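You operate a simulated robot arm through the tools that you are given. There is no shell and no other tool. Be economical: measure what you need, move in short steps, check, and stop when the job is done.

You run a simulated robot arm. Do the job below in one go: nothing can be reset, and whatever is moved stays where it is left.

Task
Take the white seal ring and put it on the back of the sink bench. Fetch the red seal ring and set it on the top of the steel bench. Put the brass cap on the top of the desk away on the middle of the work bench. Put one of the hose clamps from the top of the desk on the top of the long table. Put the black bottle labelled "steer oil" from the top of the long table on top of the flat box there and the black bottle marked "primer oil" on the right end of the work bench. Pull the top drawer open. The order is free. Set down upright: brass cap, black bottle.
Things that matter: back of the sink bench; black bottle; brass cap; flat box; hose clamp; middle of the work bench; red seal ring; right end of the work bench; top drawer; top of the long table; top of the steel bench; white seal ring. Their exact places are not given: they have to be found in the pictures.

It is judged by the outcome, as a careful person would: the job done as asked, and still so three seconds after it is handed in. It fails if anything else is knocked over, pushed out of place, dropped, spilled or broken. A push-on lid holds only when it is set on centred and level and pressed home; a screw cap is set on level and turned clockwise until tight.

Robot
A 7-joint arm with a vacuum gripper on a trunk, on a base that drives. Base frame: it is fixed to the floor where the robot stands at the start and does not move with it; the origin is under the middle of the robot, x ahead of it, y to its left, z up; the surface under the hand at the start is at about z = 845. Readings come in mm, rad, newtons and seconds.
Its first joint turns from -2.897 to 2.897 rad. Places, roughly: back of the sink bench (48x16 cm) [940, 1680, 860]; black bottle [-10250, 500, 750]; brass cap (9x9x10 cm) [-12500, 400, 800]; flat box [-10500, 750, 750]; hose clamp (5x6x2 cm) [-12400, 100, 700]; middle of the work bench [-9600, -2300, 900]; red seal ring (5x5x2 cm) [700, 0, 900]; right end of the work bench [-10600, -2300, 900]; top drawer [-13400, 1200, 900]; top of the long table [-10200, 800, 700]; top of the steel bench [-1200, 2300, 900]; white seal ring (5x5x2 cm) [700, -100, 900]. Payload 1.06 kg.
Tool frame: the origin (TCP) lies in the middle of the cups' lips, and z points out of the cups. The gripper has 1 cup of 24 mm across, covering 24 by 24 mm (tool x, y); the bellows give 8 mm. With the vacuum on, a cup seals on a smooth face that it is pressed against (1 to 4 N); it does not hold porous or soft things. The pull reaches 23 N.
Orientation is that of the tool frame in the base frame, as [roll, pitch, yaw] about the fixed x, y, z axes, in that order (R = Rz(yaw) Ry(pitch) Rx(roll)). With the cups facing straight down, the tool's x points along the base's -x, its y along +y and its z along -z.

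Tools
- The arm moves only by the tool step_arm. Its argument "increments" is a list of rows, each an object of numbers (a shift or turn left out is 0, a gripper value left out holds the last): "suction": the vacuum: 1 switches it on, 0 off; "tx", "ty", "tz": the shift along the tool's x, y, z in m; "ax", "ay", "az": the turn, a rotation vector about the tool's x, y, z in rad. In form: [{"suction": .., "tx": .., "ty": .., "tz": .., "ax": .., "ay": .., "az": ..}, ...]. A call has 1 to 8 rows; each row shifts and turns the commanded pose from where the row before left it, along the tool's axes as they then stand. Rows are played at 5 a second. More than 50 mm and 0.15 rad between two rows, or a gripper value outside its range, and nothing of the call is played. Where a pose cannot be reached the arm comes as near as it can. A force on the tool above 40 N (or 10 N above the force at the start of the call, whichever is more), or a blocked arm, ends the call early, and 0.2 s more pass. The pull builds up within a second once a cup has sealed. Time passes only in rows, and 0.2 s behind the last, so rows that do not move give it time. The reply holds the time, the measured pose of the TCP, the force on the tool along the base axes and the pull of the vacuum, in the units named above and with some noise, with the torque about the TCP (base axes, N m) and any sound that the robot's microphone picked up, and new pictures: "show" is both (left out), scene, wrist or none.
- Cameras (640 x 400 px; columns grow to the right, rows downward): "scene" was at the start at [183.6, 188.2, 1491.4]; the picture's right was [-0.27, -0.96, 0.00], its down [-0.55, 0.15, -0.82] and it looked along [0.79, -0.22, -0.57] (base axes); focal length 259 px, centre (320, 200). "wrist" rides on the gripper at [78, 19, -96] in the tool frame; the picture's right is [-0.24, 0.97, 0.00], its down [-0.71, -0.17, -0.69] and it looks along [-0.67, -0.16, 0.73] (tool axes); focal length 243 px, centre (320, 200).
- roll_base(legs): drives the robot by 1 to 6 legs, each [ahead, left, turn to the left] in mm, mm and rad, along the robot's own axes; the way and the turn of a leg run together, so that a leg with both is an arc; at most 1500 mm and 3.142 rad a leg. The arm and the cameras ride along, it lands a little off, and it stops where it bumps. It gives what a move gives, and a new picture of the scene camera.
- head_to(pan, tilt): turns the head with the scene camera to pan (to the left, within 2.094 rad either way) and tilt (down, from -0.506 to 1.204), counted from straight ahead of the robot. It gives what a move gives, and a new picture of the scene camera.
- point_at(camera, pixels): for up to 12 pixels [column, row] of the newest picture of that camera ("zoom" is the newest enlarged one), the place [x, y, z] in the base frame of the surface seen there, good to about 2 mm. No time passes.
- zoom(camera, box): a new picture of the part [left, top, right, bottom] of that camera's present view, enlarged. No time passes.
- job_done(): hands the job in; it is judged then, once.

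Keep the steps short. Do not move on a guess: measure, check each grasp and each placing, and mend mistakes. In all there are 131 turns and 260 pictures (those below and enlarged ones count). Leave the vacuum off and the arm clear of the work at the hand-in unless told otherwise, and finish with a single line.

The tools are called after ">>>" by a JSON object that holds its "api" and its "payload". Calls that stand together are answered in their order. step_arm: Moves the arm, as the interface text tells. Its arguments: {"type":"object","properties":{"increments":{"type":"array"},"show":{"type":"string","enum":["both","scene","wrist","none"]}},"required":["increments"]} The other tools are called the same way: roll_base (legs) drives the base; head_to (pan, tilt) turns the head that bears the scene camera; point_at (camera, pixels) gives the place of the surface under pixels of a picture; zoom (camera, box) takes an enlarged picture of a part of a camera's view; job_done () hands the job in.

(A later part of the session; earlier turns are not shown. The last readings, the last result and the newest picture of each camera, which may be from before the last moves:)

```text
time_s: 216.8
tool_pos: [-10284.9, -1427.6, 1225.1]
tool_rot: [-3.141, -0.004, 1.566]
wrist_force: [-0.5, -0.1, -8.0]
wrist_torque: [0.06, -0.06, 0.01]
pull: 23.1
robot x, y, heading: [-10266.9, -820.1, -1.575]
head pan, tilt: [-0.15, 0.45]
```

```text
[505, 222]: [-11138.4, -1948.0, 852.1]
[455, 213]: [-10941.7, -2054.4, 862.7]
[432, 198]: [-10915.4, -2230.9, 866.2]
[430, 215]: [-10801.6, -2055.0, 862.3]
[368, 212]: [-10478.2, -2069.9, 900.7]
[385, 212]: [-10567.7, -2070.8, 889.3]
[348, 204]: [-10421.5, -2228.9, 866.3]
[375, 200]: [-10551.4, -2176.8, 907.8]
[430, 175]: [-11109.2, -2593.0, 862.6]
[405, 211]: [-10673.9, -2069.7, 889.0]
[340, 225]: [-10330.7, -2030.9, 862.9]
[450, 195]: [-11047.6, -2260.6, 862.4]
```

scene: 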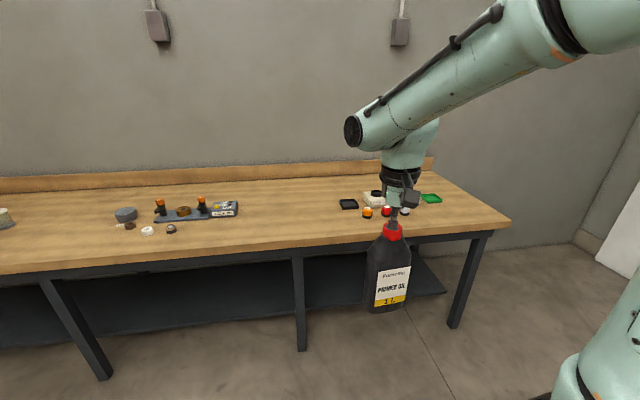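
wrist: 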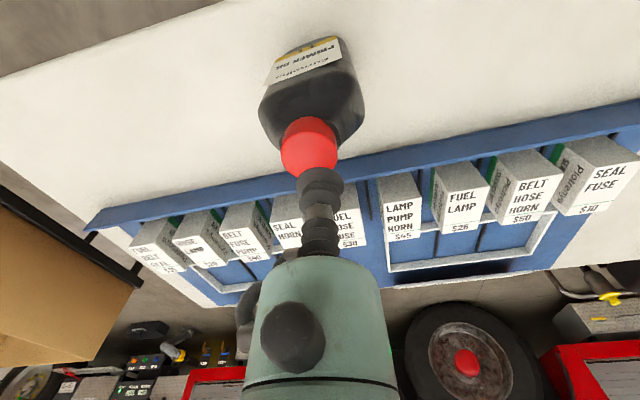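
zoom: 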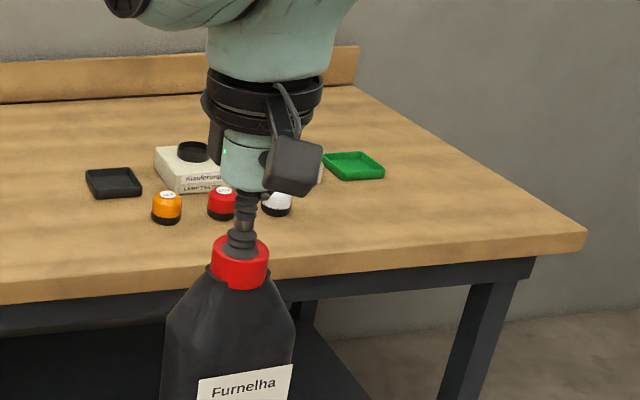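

The bench top is z≈862.5, and there's free room near (-10830,-2090). I'll shift right and drive up.

>>> {"api": "roll_base", "payload": {"legs": [[0, -545, 0], [650, 0, 0]]}}

>>> {"api": "step_arm", "payload": {"increments": [{}], "show": "wrist"}}

```text
time_s: 223.1
tool_pos: [-10846.3, -2069.6, 1226.2]
tool_rot: [3.141, 0.001, 1.55]
wrist_force: [0.2, -0.2, -9.9]
wrist_torque: [0.05, -0.04, -0.01]
pull: 22.8
robot x, y, heading: [-10813.5, -1460.2, -1.595]
head pan, tilt: [-0.15, 0.45]
```

scene: 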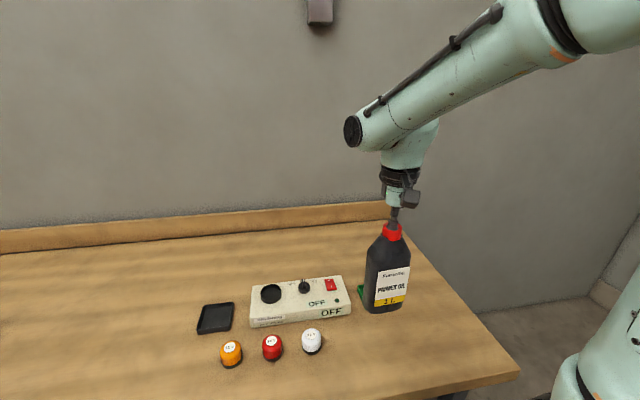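

```text
time_s: 223.5
tool_pos: [-10846.0, -2068.8, 1226.5]
tool_rot: [-3.141, -0.003, 1.548]
wrist_force: [-0.1, -1.0, -9.2]
wrist_torque: [0.06, -0.05, -0.01]
pull: 22.5
robot x, y, heading: [-10817.4, -1454.9, -1.593]
head pan, tilt: [-0.15, 0.45]
```

wrist: 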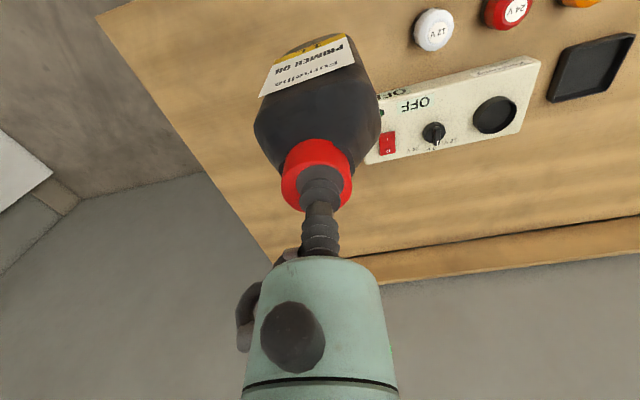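

I'll measure the neighbours to choose the exact spot.

>>> {"api": "point_at", "payload": {"camera": "scene", "pixels": [[350, 312], [345, 280], [322, 345], [358, 290], [364, 298], [430, 350], [400, 340], [360, 350], [500, 370]]}}

```text
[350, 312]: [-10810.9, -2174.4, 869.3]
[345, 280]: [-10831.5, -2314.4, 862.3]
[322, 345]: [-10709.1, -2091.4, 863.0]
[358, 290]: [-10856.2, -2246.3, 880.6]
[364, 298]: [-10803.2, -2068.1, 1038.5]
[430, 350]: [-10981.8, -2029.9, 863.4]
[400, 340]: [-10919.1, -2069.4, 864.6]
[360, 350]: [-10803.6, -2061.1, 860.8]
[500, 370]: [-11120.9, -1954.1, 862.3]
```

The spot (-10846,-2069) is free all round. I'll lower toward TCP 1088 and then in fine steps.

>>> {"api": "step_arm", "payload": {"increments": [{"tz": 0.03}, {"tz": 0.04}, {"tz": 0.035}, {"tz": 0.025}, {"tz": 0.008}, {}], "show": "scene"}}

>>> {"api": "step_arm", "payload": {"increments": [{"tz": 0.002}, {"tz": 0.002}, {"tz": 0.001}, {"tz": 0.001}, {}], "show": "none"}}

```text
time_s: 224.9
tool_pos: [-10847.8, -2067.7, 1089.2]
tool_rot: [-3.141, -0.001, 1.549]
wrist_force: [0.9, 0.5, -9.4]
wrist_torque: [0.0, -0.02, 0.03]
pull: 22.5
robot x, y, heading: [-10817.4, -1458.3, -1.592]
head pan, tilt: [-0.15, 0.45]
```

scene: 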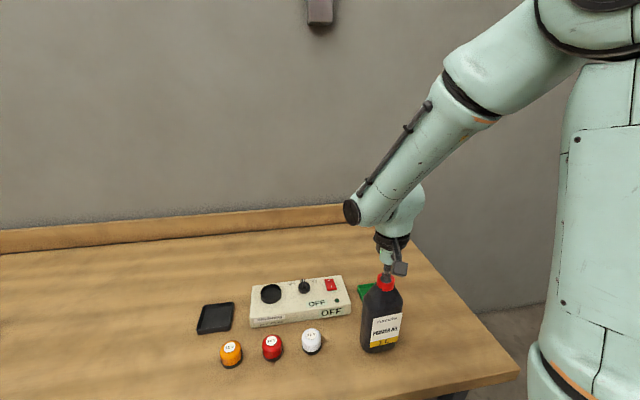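

```text
time_s: 226.1
tool_pos: [-10846.6, -2069.1, 1083.3]
tool_rot: [-3.141, 0.001, 1.548]
wrist_force: [0.8, 0.2, -9.1]
wrist_torque: [0.05, 0.0, -0.01]
pull: 22.2
robot x, y, heading: [-10819.9, -1459.7, -1.596]
head pan, tilt: [-0.15, 0.45]
```

>>> {"api": "step_arm", "payload": {"increments": [{"tz": 0.001}, {"tz": 0.001}, {"tz": 0.001}, {"tz": 0.001}, {}], "show": "none"}}

```text
time_s: 227.3
tool_pos: [-10846.2, -2068.4, 1078.6]
tool_rot: [-3.14, -0.002, 1.548]
wrist_force: [-0.3, 0.9, -9.7]
wrist_torque: [0.02, 0.0, 0.0]
pull: 23.4
robot x, y, heading: [-10815.3, -1454.6, -1.597]
head pan, tilt: [-0.15, 0.45]
```

>>> {"api": "step_arm", "payload": {"increments": [{"tz": 0.001}, {"tz": 0.001}, {"tz": 0.001}, {}], "show": "none"}}

```text
time_s: 228.3
tool_pos: [-10845.0, -2068.3, 1075.7]
tool_rot: [3.141, 0.0, 1.548]
wrist_force: [3.3, 2.3, 10.2]
wrist_torque: [0.05, 0.06, -0.02]
pull: 22.7
robot x, y, heading: [-10816.6, -1456.9, -1.59]
head pan, tilt: [-0.15, 0.45]
```

It's down at 10 N. I'll release and lift.

>>> {"api": "step_arm", "payload": {"increments": [{"tz": -0.001}, {"suction": 0}, {}, {}, {}, {"tz": -0.01}, {"tz": -0.04}, {"tz": -0.05}], "show": "scene"}}

>>> {"api": "step_arm", "payload": {"increments": [{"tz": -0.04}, {"tz": -0.02}], "show": "wrist"}}

```text
time_s: 230.1
tool_pos: [-10841.2, -2071.0, 1177.1]
tool_rot: [3.14, -0.001, 1.548]
wrist_force: [0.1, -0.8, 0.1]
wrist_torque: [-0.01, 0.02, 0.01]
pull: 0.0
robot x, y, heading: [-10815.5, -1459.2, -1.594]
head pan, tilt: [-0.15, 0.45]
```

scene: 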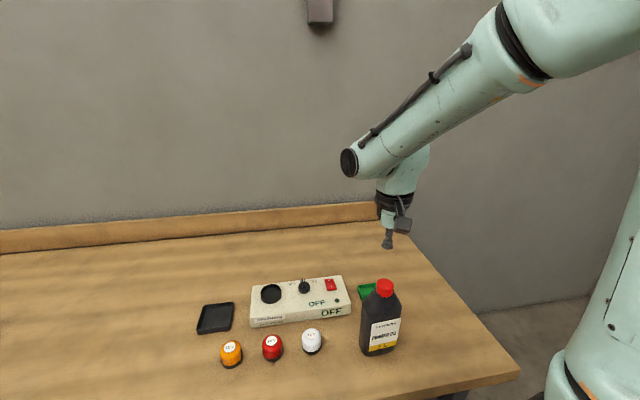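

```text
time_s: 230.7
tool_pos: [-10845.3, -2070.6, 1237.4]
tool_rot: [-3.141, -0.002, 1.549]
wrist_force: [-0.6, 0.4, -0.1]
wrist_torque: [0.03, -0.02, 0.01]
pull: 0.1
robot x, y, heading: [-10818.3, -1459.7, -1.597]
head pan, tilt: [-0.15, 0.45]
```

wrist: 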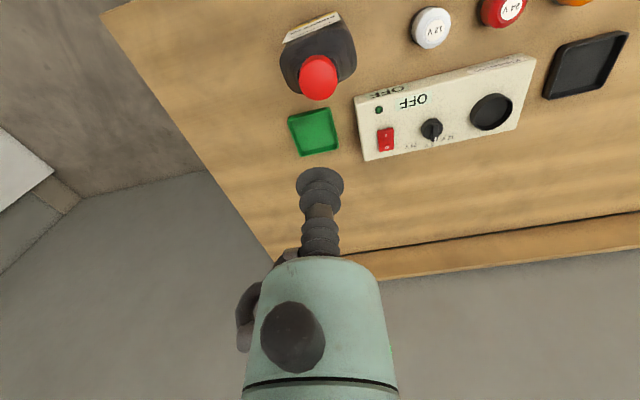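

Primer oil stands upright. Next comes the desk; I'll back away and turn to face -x.

>>> {"api": "roll_base", "payload": {"legs": [[-860, 0, 0], [0, 0, -1.547]]}}

>>> {"api": "head_to", "payload": {"pan": -0.45, "tilt": 0.4}}

```text
time_s: 238.8
tool_pos: [-11406.7, -608.8, 1236.8]
tool_rot: [-3.141, 0.001, 0.0]
wrist_force: [0.1, 0.3, -0.7]
wrist_torque: [-0.03, 0.02, -0.04]
pull: 0.0
robot x, y, heading: [-10791.5, -621.9, -3.142]
head pan, tilt: [-0.15, 0.45]
```

scene: 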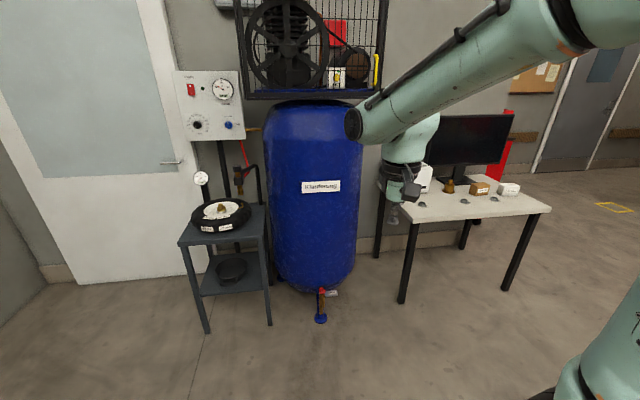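

```text
time_s: 239.7
tool_pos: [-11406.9, -609.1, 1237.0]
tool_rot: [3.14, 0.0, 0.001]
wrist_force: [-0.4, 0.5, -0.9]
wrist_torque: [0.01, -0.02, 0.02]
pull: 0.0
robot x, y, heading: [-10793.9, -623.4, -3.147]
head pan, tilt: [-0.45, 0.4]
```

scene: 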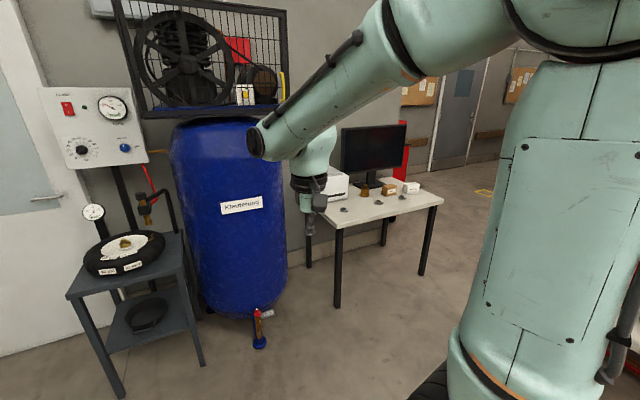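

>>> {"api": "zoom", "payload": {"camera": "scene", "box": [290, 110, 450, 240]}}

>>> {"api": "point_at", "payload": {"camera": "scene", "pixels": [[335, 225], [442, 202], [365, 190], [345, 210], [377, 203], [389, 189], [411, 187], [340, 185], [260, 340], [407, 170], [337, 300], [375, 160]]}}

```text
3.08 times, centred on (370, 175) of scene
```

zoom: 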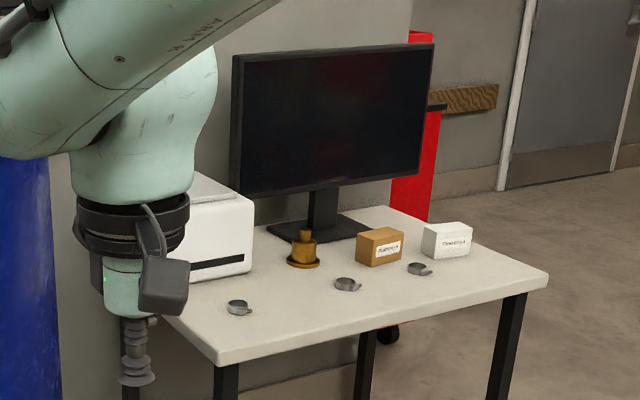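

```text
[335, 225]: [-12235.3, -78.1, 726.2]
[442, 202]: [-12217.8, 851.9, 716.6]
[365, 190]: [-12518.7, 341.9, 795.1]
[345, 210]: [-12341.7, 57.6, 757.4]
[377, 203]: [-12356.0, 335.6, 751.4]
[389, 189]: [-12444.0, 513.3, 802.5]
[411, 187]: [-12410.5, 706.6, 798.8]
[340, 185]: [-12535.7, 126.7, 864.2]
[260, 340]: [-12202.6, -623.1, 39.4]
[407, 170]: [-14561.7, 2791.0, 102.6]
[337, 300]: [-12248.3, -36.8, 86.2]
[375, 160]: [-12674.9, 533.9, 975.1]
```

The desk top's front edge is at x≈-12220. The brass cap is at (-12519,342), with clamps near (-12342,58) and (-12356,336). I'll drive in front of the desk, clear of the blue tank and the table's end.

>>> {"api": "roll_base", "payload": {"legs": [[640, 0, 0.005], [0, -880, 0], [260, 0, 0]]}}

>>> {"api": "head_to", "payload": {"pan": 0.1, "tilt": 0.65}}

```text
time_s: 248.8
tool_pos: [-12296.3, 252.1, 1237.0]
tool_rot: [3.14, 0.0, -0.012]
wrist_force: [-0.5, 0.4, 0.9]
wrist_torque: [-0.01, -0.03, 0.02]
pull: 0.1
robot x, y, heading: [-11684.0, 232.1, 3.128]
head pan, tilt: [-0.45, 0.4]
```

scene: 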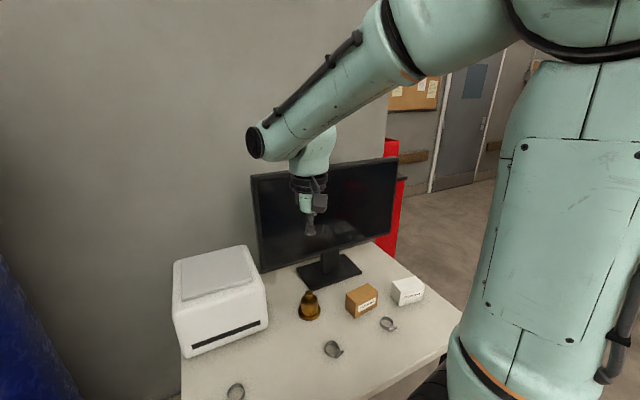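

```text
time_s: 249.7
tool_pos: [-12295.9, 253.5, 1237.1]
tool_rot: [-3.141, 0.001, -0.012]
wrist_force: [0.2, 0.4, 0.1]
wrist_torque: [-0.04, 0.02, -0.02]
pull: 0.0
robot x, y, heading: [-11685.4, 228.9, 3.129]
head pan, tilt: [0.099, 0.649]
```

scene: 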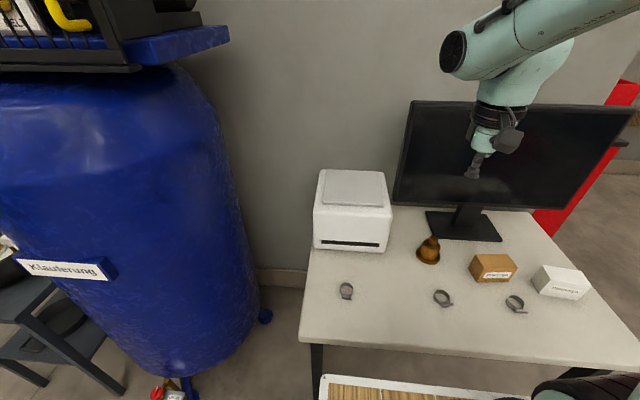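

>>> {"api": "zoom", "payload": {"camera": "scene", "box": [320, 220, 540, 340]}}

>>> {"api": "step_arm", "payload": {"increments": [{"tz": 0.05}, {"tz": 0.05}, {"tz": 0.04}, {"ty": -0.04}], "show": "wrist"}}

```text
2.91 times, centred on (430, 280) of scene
```

zoom: 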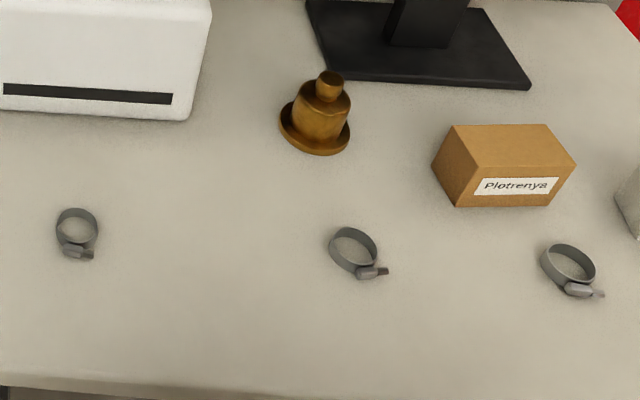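

```text
time_s: 250.7
tool_pos: [-12294.5, 293.2, 1094.0]
tool_rot: [3.141, 0.001, -0.01]
wrist_force: [0.0, -0.7, 1.0]
wrist_torque: [0.04, 0.02, -0.04]
pull: 0.0
robot x, y, heading: [-11684.1, 229.4, 3.132]
head pan, tilt: [0.099, 0.649]
```

wrist: 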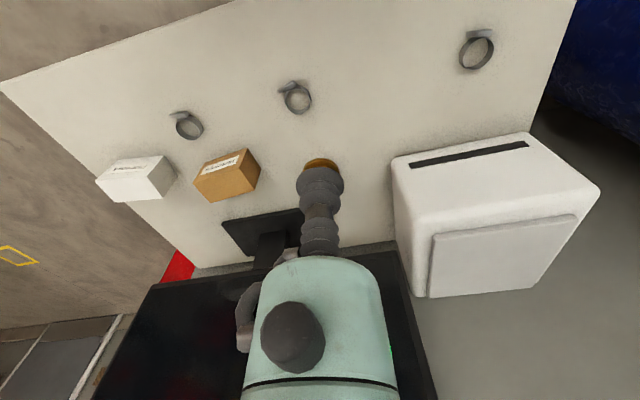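

The clamps are thin rings lying flat. I'll move over the middle one, near (-12350,330), for a close look.

>>> {"api": "point_at", "payload": {"camera": "wrist", "pixels": [[298, 97], [298, 86], [288, 92], [309, 97], [298, 108], [280, 91]]}}

>>> {"api": "step_arm", "payload": {"increments": [{"tx": -0.04, "ty": -0.025}, {"tz": 0.05}, {"tz": 0.05}, {"tz": 0.05}, {"tz": 0.04}, {"tz": 0.02}], "show": "wrist"}}

>>> {"api": "zoom", "payload": {"camera": "wrist", "box": [220, 90, 420, 215]}}

```text
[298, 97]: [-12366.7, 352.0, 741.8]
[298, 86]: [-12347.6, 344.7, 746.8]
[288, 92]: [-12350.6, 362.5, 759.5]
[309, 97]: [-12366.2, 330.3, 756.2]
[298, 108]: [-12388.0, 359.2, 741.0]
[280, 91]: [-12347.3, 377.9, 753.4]
```

```text
time_s: 252.1
tool_pos: [-12336.7, 317.3, 887.6]
tool_rot: [3.141, -0.002, -0.013]
wrist_force: [-0.2, 0.4, 0.4]
wrist_torque: [0.01, 0.03, 0.01]
pull: 0.0
robot x, y, heading: [-11682.6, 229.0, 3.13]
head pan, tilt: [0.099, 0.649]
```

wrist: 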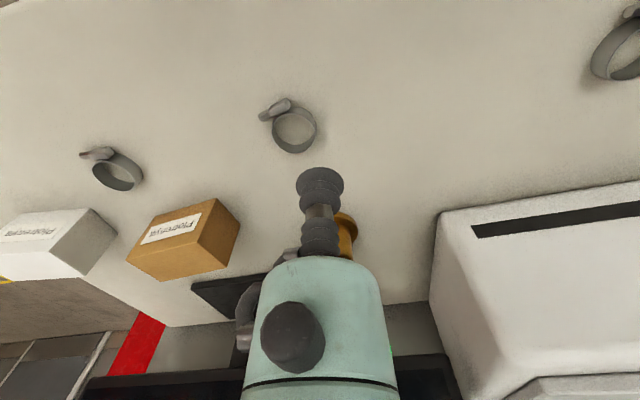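

```text
3.20 times, centred on (320, 152) of wrist
```

zoom: 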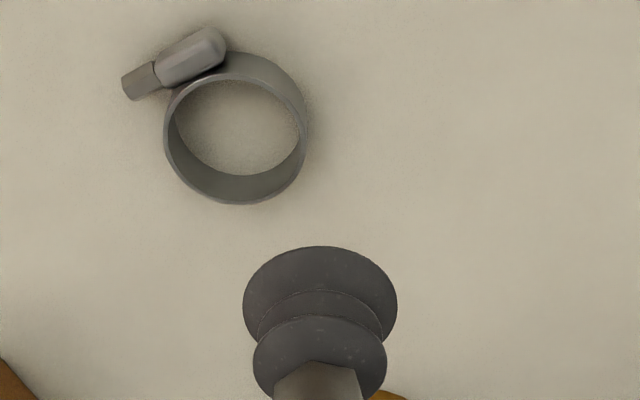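

>>> {"api": "point_at", "payload": {"camera": "zoom", "pixels": [[166, 140], [303, 140], [240, 201], [215, 78], [285, 90], [180, 178], [235, 130], [200, 55], [135, 85]]}}

```text
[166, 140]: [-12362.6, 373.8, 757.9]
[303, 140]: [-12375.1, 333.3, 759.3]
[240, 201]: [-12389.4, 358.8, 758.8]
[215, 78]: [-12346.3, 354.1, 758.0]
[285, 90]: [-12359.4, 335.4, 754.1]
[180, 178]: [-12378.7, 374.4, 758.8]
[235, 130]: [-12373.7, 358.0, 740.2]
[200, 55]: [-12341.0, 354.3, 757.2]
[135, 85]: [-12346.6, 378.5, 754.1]
```

The clamp ring's centre is about (-12368,354), top z≈758. I'll move over it and press with the vacuum on.

>>> {"api": "step_arm", "payload": {"increments": [{"tx": -0.03}, {"ty": -0.036}, {"suction": 1, "tz": 0.05}, {"tz": 0.05}, {"tz": 0.018}, {"tz": 0.008}, {}], "show": "wrist"}}

```text
time_s: 253.7
tool_pos: [-12366.4, 352.0, 760.6]
tool_rot: [-3.141, 0.002, -0.011]
wrist_force: [0.5, 0.3, -0.2]
wrist_torque: [0.02, 0.01, -0.02]
pull: 23.1
robot x, y, heading: [-11685.0, 230.4, 3.127]
head pan, tilt: [0.099, 0.649]
```

wrist: 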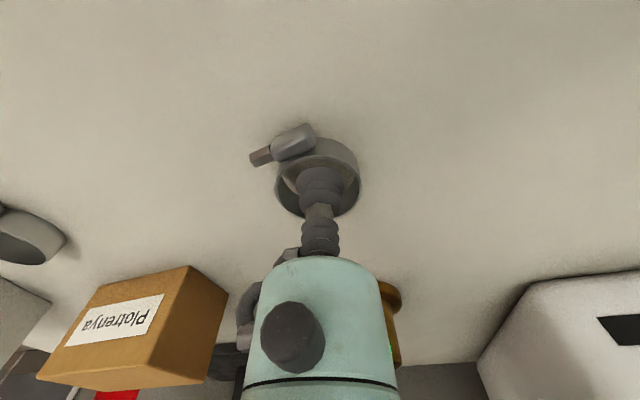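

Sealed. I'll lift straight up.

>>> {"api": "step_arm", "payload": {"increments": [{"tz": -0.01}, {"tz": -0.03}, {"tz": -0.05}, {"tz": -0.05}, {"tz": -0.05}, {"tz": -0.05}, {"tz": -0.05}], "show": "wrist"}}

```text
time_s: 255.3
tool_pos: [-12363.6, 353.9, 1055.1]
tool_rot: [3.14, -0.001, -0.012]
wrist_force: [-0.4, 0.3, -0.5]
wrist_torque: [0.02, 0.0, 0.0]
pull: 22.4
robot x, y, heading: [-11682.6, 226.0, 3.128]
head pan, tilt: [0.099, 0.649]
```

wrist: 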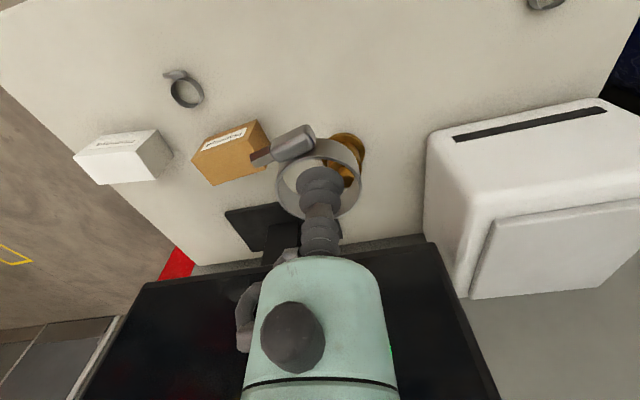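

The clamp is held. Now I'll drive to the long table's near side, where the front area around (-10150,510) is free.

>>> {"api": "roll_base", "payload": {"legs": [[-230, 0, 0.013], [0, 800, 0], [0, 0, -1.571], [0, -1280, 0]]}}

>>> {"api": "head_to", "payload": {"pan": 0.0, "tilt": 0.6}}

```text
time_s: 270.6
tool_pos: [-10065.9, 90.9, 1055.1]
tool_rot: [-3.141, -0.001, -1.604]
wrist_force: [0.3, 0.1, -0.4]
wrist_torque: [0.01, -0.01, 0.01]
pull: 23.6
robot x, y, heading: [-10205.3, -585.1, 1.539]
head pan, tilt: [0.099, 0.649]
```

scene: 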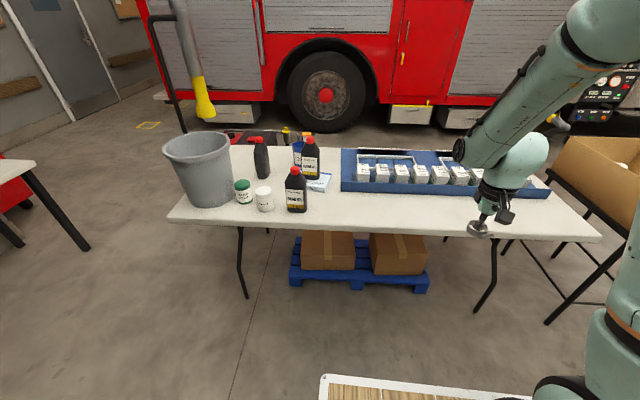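

```text
time_s: 271.3
tool_pos: [-10066.6, 90.8, 1053.8]
tool_rot: [-3.141, 0.0, -1.601]
wrist_force: [0.0, 1.0, 0.0]
wrist_torque: [0.03, -0.02, 0.01]
pull: 22.6
robot x, y, heading: [-10204.2, -588.6, 1.535]
head pan, tilt: [0.0, 0.6]
```

scene: 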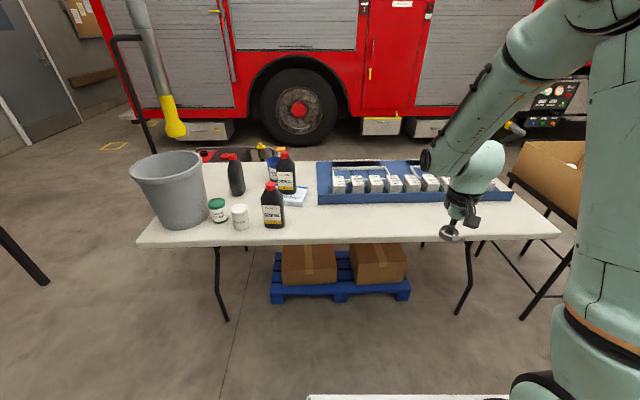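

I'll check the free strip between the table's front edge and the blue tray, then drive in.

>>> {"api": "point_at", "payload": {"camera": "scene", "pixels": [[400, 203], [350, 205], [400, 222], [400, 238], [360, 240], [350, 222], [320, 215]]}}

>>> {"api": "roll_base", "payload": {"legs": [[0, 110, 0.03], [400, 0, 0]]}}

```text
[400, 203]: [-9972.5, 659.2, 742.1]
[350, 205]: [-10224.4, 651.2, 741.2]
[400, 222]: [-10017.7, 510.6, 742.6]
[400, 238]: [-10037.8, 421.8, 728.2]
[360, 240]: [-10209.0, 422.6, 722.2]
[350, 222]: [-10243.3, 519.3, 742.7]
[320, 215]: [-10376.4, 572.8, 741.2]
```

```text
time_s: 274.7
tool_pos: [-10194.7, 510.1, 1053.7]
tool_rot: [-3.141, 0.0, -1.573]
wrist_force: [0.2, -0.3, 0.1]
wrist_torque: [0.01, 0.02, 0.0]
pull: 22.9
robot x, y, heading: [-10314.1, -171.1, 1.565]
head pan, tilt: [0.0, 0.6]
```

scene: 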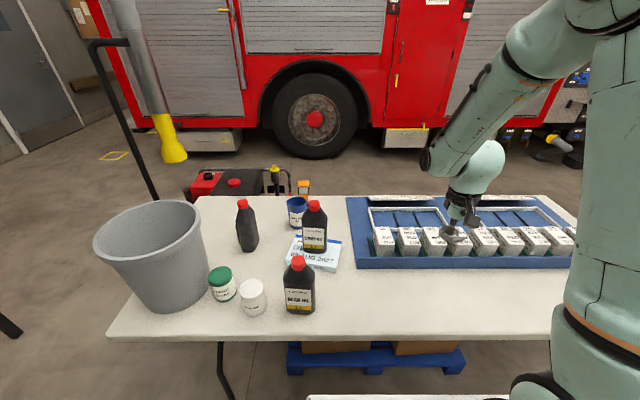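

At (-10195,510) the strip is free. I'll lower.

>>> {"api": "step_arm", "payload": {"increments": [{"tz": 0.05}, {"tz": 0.05}, {"tz": 0.05}, {"tz": 0.05}, {"tz": 0.05}, {"tz": 0.03}, {"tz": 0.005}, {}], "show": "scene"}}

>>> {"api": "step_arm", "payload": {"increments": [{"tz": 0.002}, {"tz": 0.002}, {"tz": 0.001}, {"tz": 0.001}, {}], "show": "none"}}

```text
time_s: 276.5
tool_pos: [-10194.7, 512.8, 768.4]
tool_rot: [-3.141, 0.0, -1.573]
wrist_force: [-0.2, -0.7, -0.7]
wrist_torque: [-0.04, 0.03, -0.01]
pull: 22.9
robot x, y, heading: [-10313.0, -172.0, 1.573]
head pan, tilt: [0.0, 0.6]
```

scene: 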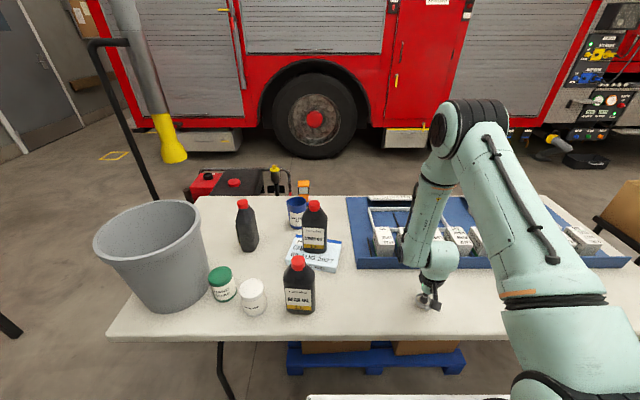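

```text
time_s: 277.7
tool_pos: [-10195.1, 511.0, 765.5]
tool_rot: [-3.141, 0.002, -1.576]
wrist_force: [-0.3, 0.9, -0.6]
wrist_torque: [-0.04, -0.02, 0.04]
pull: 23.0
robot x, y, heading: [-10310.2, -170.5, 1.569]
head pan, tilt: [0.0, 0.6]
```

>>> {"api": "step_arm", "payload": {"increments": [{"tz": 0.002}, {"tz": 0.001}, {"tz": 0.001}, {"tz": 0.001}, {}], "show": "none"}}

```text
time_s: 278.9
tool_pos: [-10195.3, 509.8, 757.1]
tool_rot: [-3.14, 0.001, -1.576]
wrist_force: [-1.0, 0.7, -0.3]
wrist_torque: [-0.01, 0.01, 0.02]
pull: 22.8
robot x, y, heading: [-10312.5, -171.8, 1.567]
head pan, tilt: [0.0, 0.6]
```

>>> {"api": "step_arm", "payload": {"increments": [{"tz": 0.001}, {"tz": 0.001}, {"tz": 0.001}, {}], "show": "wrist"}}

```text
time_s: 279.9
tool_pos: [-10194.6, 511.2, 754.1]
tool_rot: [3.141, 0.0, -1.574]
wrist_force: [2.4, -3.2, 10.3]
wrist_torque: [0.03, -0.03, 0.0]
pull: 22.2
robot x, y, heading: [-10313.6, -170.8, 1.571]
head pan, tilt: [0.0, 0.6]
```

wrist: 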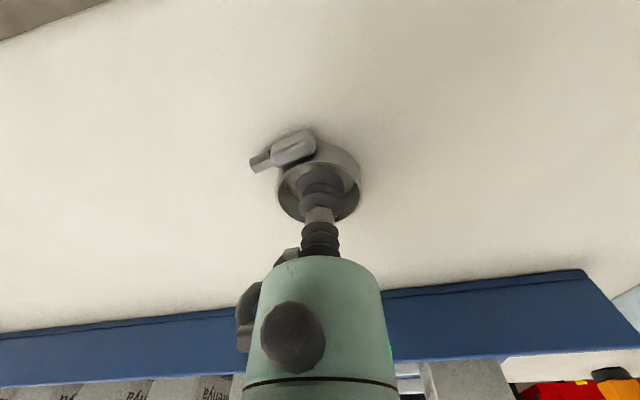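

Contact at 10 N. I'll release, lift and check.

>>> {"api": "step_arm", "payload": {"increments": [{"tz": -0.001, "suction": 0}, {}, {}, {}, {"tz": -0.01}, {"tz": -0.04}, {"tz": -0.05}, {"tz": -0.05}], "show": "wrist"}}

>>> {"api": "step_arm", "payload": {"increments": [{"tz": -0.05}, {"tz": -0.05}, {"tz": -0.05}, {"tz": -0.05}, {"tz": -0.05}], "show": "none"}}

```text
time_s: 281.7
tool_pos: [-10194.9, 508.0, 906.0]
tool_rot: [-3.14, -0.001, -1.573]
wrist_force: [0.2, -0.6, -0.2]
wrist_torque: [-0.03, -0.01, 0.01]
pull: 0.0
robot x, y, heading: [-10311.1, -170.8, 1.566]
head pan, tilt: [0.0, 0.6]
```

wrist: 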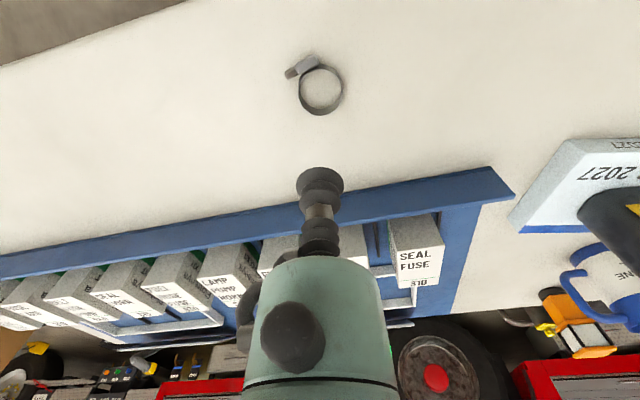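

```text
time_s: 282.9
tool_pos: [-10192.9, 508.3, 1154.0]
tool_rot: [3.141, -0.002, -1.575]
wrist_force: [-0.5, 0.1, 0.3]
wrist_torque: [-0.01, -0.02, 0.02]
pull: 0.1
robot x, y, heading: [-10315.5, -170.8, 1.569]
head pan, tilt: [0.0, 0.6]
```

The clamp is placed. Now back to the desk for the brass cap, by the reverse route.

>>> {"api": "roll_base", "payload": {"legs": [[-410, 0, 0], [0, 1140, 0], [0, 0, 1.572], [0, -800, 0], [240, 0, 0]]}}

>>> {"api": "step_arm", "payload": {"increments": [{"tz": 0.05}, {"tz": 0.05}], "show": "wrist"}}

```text
time_s: 299.8
tool_pos: [-12327.4, 396.1, 1153.6]
tool_rot: [-3.14, 0.001, -0.032]
wrist_force: [1.2, 0.7, -0.3]
wrist_torque: [0.01, -0.01, 0.0]
pull: 0.0
robot x, y, heading: [-11654.3, 257.0, 3.114]
head pan, tilt: [0.0, 0.6]
```

scene: 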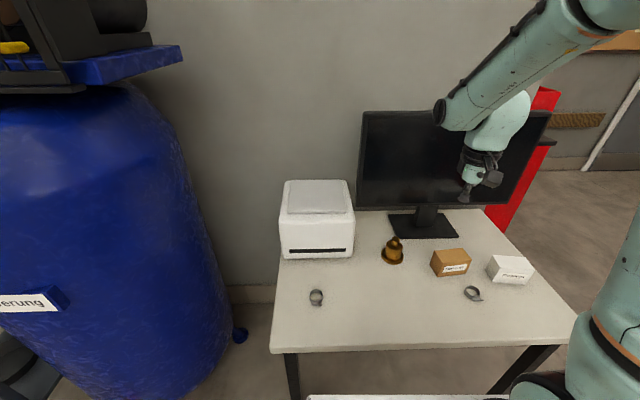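

```text
time_s: 300.4
tool_pos: [-12327.9, 396.5, 1052.0]
tool_rot: [-3.14, 0.001, -0.031]
wrist_force: [0.5, 0.5, -0.1]
wrist_torque: [-0.02, 0.01, -0.03]
pull: 0.0
robot x, y, heading: [-11651.2, 256.6, 3.111]
head pan, tilt: [0.0, 0.6]
```

wrist: 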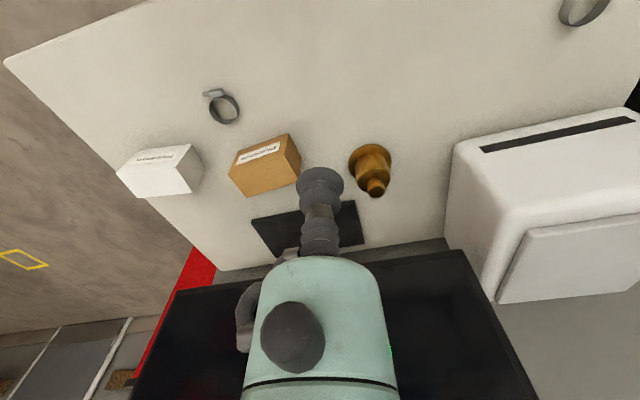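

I'll measure the brass cap's top and how close the monitor stands to the hand's path.

>>> {"api": "zoom", "payload": {"camera": "wrist", "box": [320, 130, 420, 210]}}

>>> {"api": "point_at", "payload": {"camera": "wrist", "pixels": [[376, 187], [376, 194], [370, 190], [383, 186], [376, 178], [370, 155]]}}

>>> {"api": "point_at", "payload": {"camera": "scene", "pixels": [[410, 195], [370, 120], [380, 200], [500, 195], [425, 215], [393, 240], [437, 110], [500, 110]]}}

```text
5.00 times, centred on (370, 170) of wrist
```

zoom: 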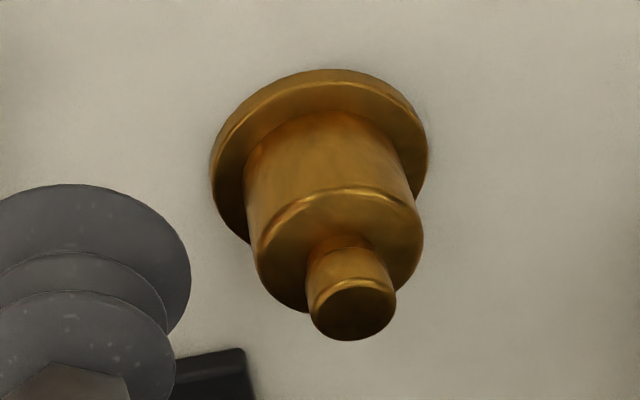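

```text
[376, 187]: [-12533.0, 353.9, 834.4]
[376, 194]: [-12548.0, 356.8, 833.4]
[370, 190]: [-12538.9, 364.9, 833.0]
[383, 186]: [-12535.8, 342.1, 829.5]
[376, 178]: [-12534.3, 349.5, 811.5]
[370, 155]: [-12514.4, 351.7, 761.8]
```

```text
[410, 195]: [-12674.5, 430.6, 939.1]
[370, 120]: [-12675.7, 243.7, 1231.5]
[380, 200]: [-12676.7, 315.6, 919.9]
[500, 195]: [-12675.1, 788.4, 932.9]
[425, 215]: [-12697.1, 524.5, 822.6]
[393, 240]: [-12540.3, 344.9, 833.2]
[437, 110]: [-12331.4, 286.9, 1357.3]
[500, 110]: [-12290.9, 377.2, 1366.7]
```

The cap's top is at about (-12540,354,834), and the monitor stands 135 mm behind it. I'll approach carefully to z≈875 and re-measure.

>>> {"api": "step_arm", "payload": {"increments": [{"tx": -0.045, "ty": 0.012}, {"tx": -0.045, "ty": 0.012}, {"tx": -0.045, "ty": 0.012}, {"tx": -0.045, "ty": 0.012}, {"tz": 0.05}, {"tz": 0.05}, {"tz": 0.05}, {"tz": 0.025}]}}

>>> {"api": "zoom", "payload": {"camera": "wrist", "box": [240, 90, 400, 190]}}

```text
time_s: 302.2
tool_pos: [-12506.7, 351.8, 880.4]
tool_rot: [3.141, -0.001, -0.03]
wrist_force: [-0.5, 0.0, 0.4]
wrist_torque: [-0.02, -0.01, 0.04]
pull: 0.1
robot x, y, heading: [-11651.8, 258.1, 3.112]
head pan, tilt: [0.0, 0.6]
```

scene: 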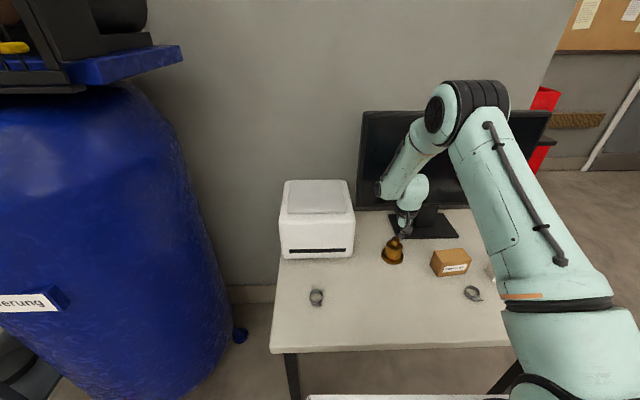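
wrist: 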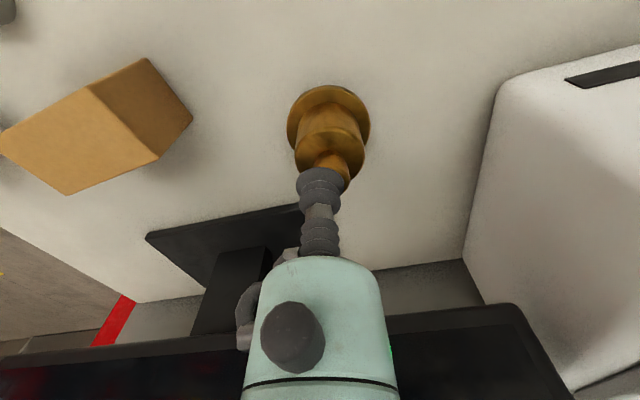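

```text
4.00 times, centred on (320, 140) of wrist
```

zoom: 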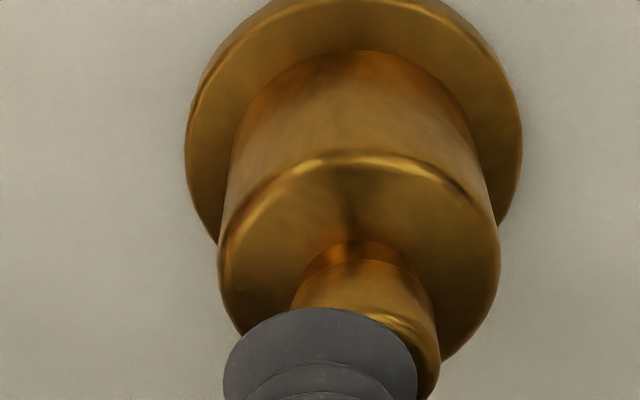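

I'll locate the cap's axis from its flange, shoulder and knob edges.

>>> {"api": "point_at", "payload": {"camera": "zoom", "pixels": [[190, 140], [518, 140], [190, 120], [515, 120], [222, 255], [495, 250], [296, 295], [430, 295], [345, 5], [425, 370], [432, 345], [395, 318]]}}

```text
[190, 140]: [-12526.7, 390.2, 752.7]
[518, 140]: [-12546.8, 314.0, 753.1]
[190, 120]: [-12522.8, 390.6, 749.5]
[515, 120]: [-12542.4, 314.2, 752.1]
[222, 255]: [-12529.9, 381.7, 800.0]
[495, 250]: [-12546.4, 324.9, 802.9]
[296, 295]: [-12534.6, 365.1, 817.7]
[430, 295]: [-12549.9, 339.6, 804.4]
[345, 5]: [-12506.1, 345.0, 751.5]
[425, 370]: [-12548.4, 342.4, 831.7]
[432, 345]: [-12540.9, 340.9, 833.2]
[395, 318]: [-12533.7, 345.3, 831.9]
```

The knob's top is only about 25 mm wide, so I need accurate centring. I'll move over the estimated axis (-12541,353), raised, and measure again with the knob fully visible.

>>> {"api": "step_arm", "payload": {"increments": [{"tz": -0.05}, {"tx": -0.034, "ty": -0.001}, {}], "show": "wrist"}}

>>> {"api": "zoom", "payload": {"camera": "wrist", "box": [280, 80, 360, 130]}}

```text
time_s: 303.0
tool_pos: [-12541.1, 355.2, 929.0]
tool_rot: [-3.141, 0.001, -0.031]
wrist_force: [0.0, 0.7, -0.4]
wrist_torque: [0.02, -0.01, -0.03]
pull: 0.1
robot x, y, heading: [-11653.5, 255.0, 3.109]
head pan, tilt: [0.0, 0.6]
```

wrist: 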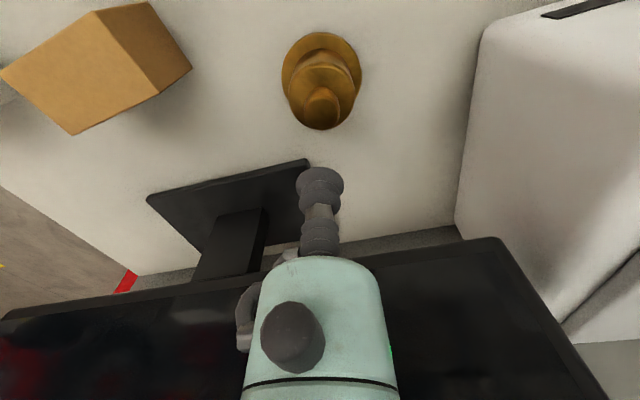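

```text
8.00 times, centred on (320, 105) of wrist
```

zoom: 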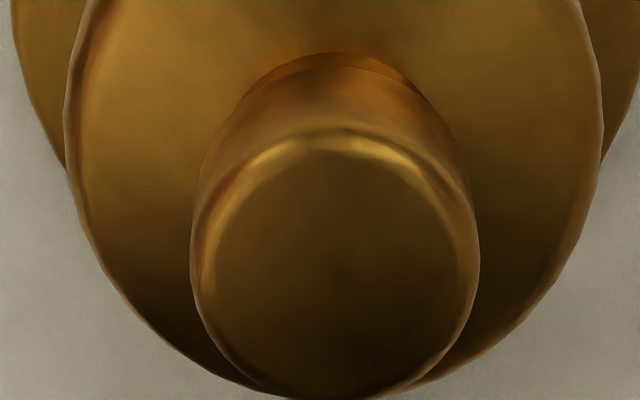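

>>> {"api": "point_at", "payload": {"camera": "zoom", "pixels": [[205, 260], [215, 260], [465, 260], [455, 260], [335, 150], [335, 165], [330, 385], [325, 375], [335, 265], [240, 190], [440, 190], [240, 350]]}}

```text
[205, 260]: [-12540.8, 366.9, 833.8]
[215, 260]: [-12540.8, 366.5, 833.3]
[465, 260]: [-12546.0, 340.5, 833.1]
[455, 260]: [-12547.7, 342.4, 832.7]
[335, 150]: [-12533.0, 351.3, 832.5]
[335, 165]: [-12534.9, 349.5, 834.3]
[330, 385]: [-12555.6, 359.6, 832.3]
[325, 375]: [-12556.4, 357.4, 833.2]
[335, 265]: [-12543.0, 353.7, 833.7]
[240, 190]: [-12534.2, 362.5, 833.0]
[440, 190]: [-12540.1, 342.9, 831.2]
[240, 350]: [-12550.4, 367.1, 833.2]
```

The disc centre is (-12543.5,354) and it's about 27 mm across, enough for the cup. I'll correct by about 2 mm and descend with the vacuum on.

>>> {"api": "step_arm", "payload": {"increments": [{"tx": -0.002, "tz": 0.04}, {"tz": 0.03, "suction": 1}, {"tz": 0.015}, {"tz": 0.006}, {"tz": 0.003}, {"tz": 0.002}, {}, {}], "show": "wrist"}}

```text
time_s: 304.8
tool_pos: [-12543.3, 356.9, 832.8]
tool_rot: [3.139, 0.0, -0.03]
wrist_force: [0.5, 1.2, 2.0]
wrist_torque: [-0.02, -0.01, 0.0]
pull: 23.0
robot x, y, heading: [-11652.7, 256.4, 3.112]
head pan, tilt: [0.0, 0.6]
```

wrist: 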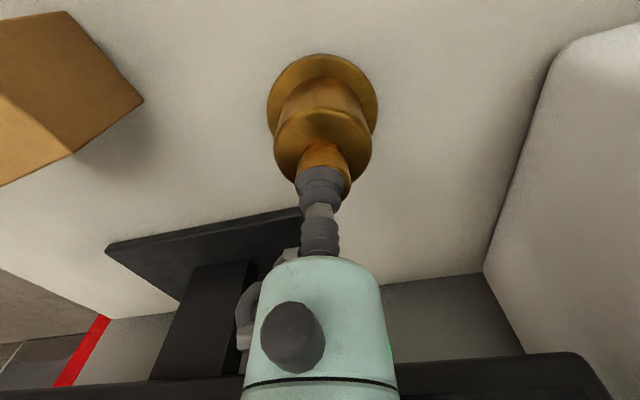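

Sealed at 23 N. I'll lift straight up, then pull back toward the robot.

>>> {"api": "step_arm", "payload": {"increments": [{"tz": -0.004}, {"tz": -0.01}, {"tz": -0.02}, {"tz": -0.03}, {"tz": -0.04}, {"tz": -0.04}, {"tz": -0.04}, {"tz": -0.04}], "show": "scene"}}

>>> {"api": "step_arm", "payload": {"increments": [{"tx": 0.03}, {"tx": 0.04}, {"tx": 0.04}, {"tx": 0.04}, {"tx": 0.03}, {"tz": -0.04}, {"tz": -0.04}, {}], "show": "scene"}}

```text
time_s: 306.6
tool_pos: [-12546.2, 354.0, 1055.1]
tool_rot: [3.141, -0.001, -0.032]
wrist_force: [0.0, -0.2, -4.3]
wrist_torque: [-0.02, 0.02, 0.0]
pull: 23.2
robot x, y, heading: [-11654.3, 261.2, 3.113]
head pan, tilt: [0.0, 0.6]
```

scene: 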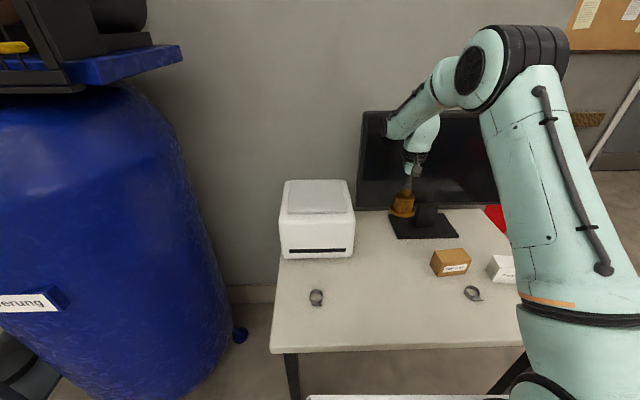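

```text
time_s: 308.4
tool_pos: [-12365.1, 350.0, 1135.7]
tool_rot: [3.142, 0.0, -0.032]
wrist_force: [-0.2, -0.3, -2.9]
wrist_torque: [0.03, 0.04, -0.01]
pull: 22.9
robot x, y, heading: [-11653.3, 256.1, 3.108]
head pan, tilt: [0.0, 0.6]
```

scene: 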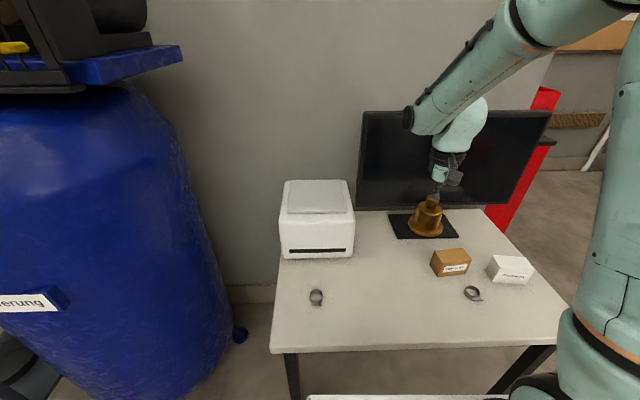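

The cap is held at about 0.4 kg. I'll drive to the middle of the work bench.

>>> {"api": "roll_base", "payload": {"legs": [[-230, 0, 0.03], [0, 1000, 0], [0, 0, 1.571], [0, 1450, 0], [0, 350, 0]]}}

>>> {"api": "head_to", "payload": {"pan": 0.05, "tilt": 0.5}}

```text
time_s: 327.1
tool_pos: [-9735.9, -1435.2, 1134.5]
tool_rot: [-3.141, 0.0, 1.565]
wrist_force: [0.4, 1.6, -4.2]
wrist_torque: [0.04, 0.01, -0.02]
pull: 22.5
robot x, y, heading: [-9663.0, -719.9, -1.575]
head pan, tilt: [0.0, 0.6]
```

scene: 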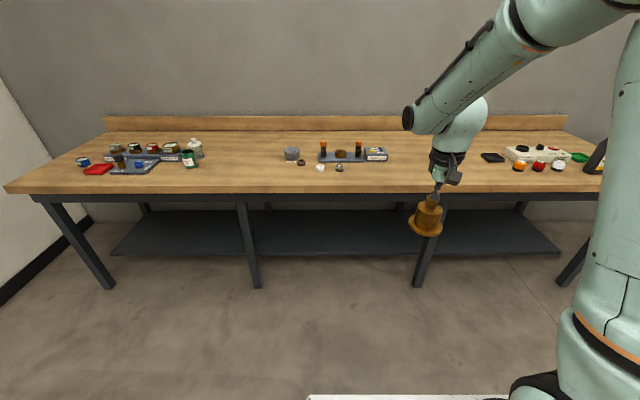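

```text
time_s: 327.7
tool_pos: [-9736.6, -1433.6, 1135.1]
tool_rot: [3.141, -0.001, 1.565]
wrist_force: [-0.5, 0.2, -2.9]
wrist_torque: [0.04, 0.0, -0.01]
pull: 23.3
robot x, y, heading: [-9661.7, -720.2, -1.575]
head pan, tilt: [0.051, 0.499]
```

scene: 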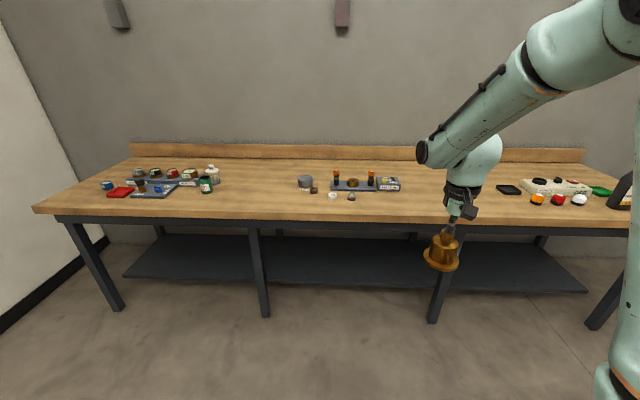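

I'll measure the middle group and the free spots near it.

>>> {"api": "point_at", "payload": {"camera": "scene", "pixels": [[305, 182], [332, 195], [352, 196], [388, 184], [400, 200], [270, 195], [345, 210], [370, 200], [415, 190], [335, 185], [40, 208], [300, 205]]}}

>>> {"api": "zoom", "payload": {"camera": "scene", "box": [250, 140, 450, 240]}}

```text
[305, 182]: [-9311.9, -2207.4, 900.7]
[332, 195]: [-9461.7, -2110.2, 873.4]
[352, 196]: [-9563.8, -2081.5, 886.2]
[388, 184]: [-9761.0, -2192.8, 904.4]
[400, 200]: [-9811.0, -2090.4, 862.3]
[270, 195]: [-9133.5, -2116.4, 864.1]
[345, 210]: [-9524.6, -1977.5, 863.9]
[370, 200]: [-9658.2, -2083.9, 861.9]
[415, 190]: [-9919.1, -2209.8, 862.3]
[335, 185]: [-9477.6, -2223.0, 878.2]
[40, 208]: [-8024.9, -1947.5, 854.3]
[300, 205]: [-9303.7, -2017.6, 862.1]
```

```text
3.20 times, centred on (350, 190) of scene
```

zoom: 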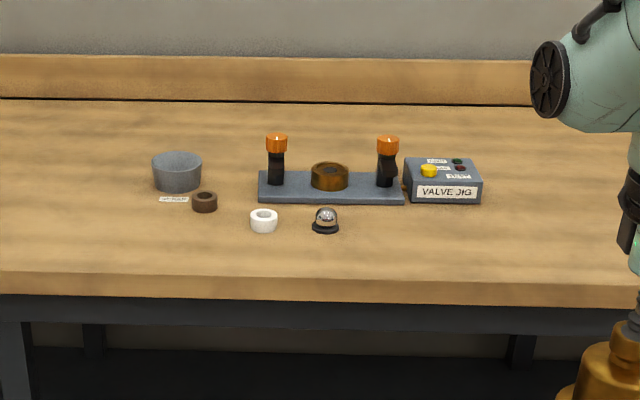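

There's open space behind the valve jig, close to the bench's true middle. I'll measure it and the post heights.

>>> {"api": "point_at", "payload": {"camera": "zoom", "pixels": [[276, 136], [388, 140], [330, 140], [330, 160], [440, 140], [360, 125], [300, 175], [330, 170]]}}

>>> {"api": "step_arm", "payload": {"increments": [{"tz": -0.04}, {"tz": -0.03}], "show": "none"}}

>>> {"api": "roll_base", "payload": {"legs": [[0, 95, 0.004], [760, 0, 0]]}}

```text
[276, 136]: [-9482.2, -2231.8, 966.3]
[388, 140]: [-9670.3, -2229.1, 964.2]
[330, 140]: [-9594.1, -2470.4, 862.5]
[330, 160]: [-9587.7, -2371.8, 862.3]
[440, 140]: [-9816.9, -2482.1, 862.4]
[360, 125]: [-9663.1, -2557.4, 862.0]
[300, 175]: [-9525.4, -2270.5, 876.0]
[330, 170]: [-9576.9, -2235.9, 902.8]
```

```text
time_s: 328.3
tool_pos: [-9738.0, -1431.6, 1204.8]
tool_rot: [3.141, -0.003, 1.565]
wrist_force: [0.2, 0.4, -3.1]
wrist_torque: [0.01, 0.0, 0.02]
pull: 23.0
robot x, y, heading: [-9662.1, -722.9, -1.575]
head pan, tilt: [0.051, 0.499]
```

```text
time_s: 333.2
tool_pos: [-9622.9, -2194.9, 1205.0]
tool_rot: [3.141, 0.0, 1.588]
wrist_force: [-0.5, 0.1, -3.4]
wrist_torque: [0.02, -0.01, 0.0]
pull: 23.5
robot x, y, heading: [-9563.2, -1483.8, -1.556]
head pan, tilt: [0.051, 0.499]
```

scene: 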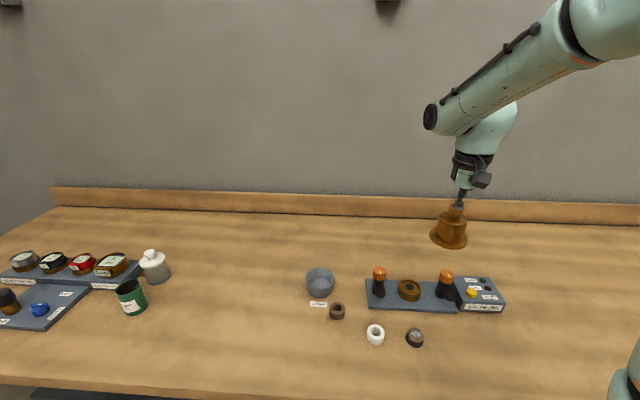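

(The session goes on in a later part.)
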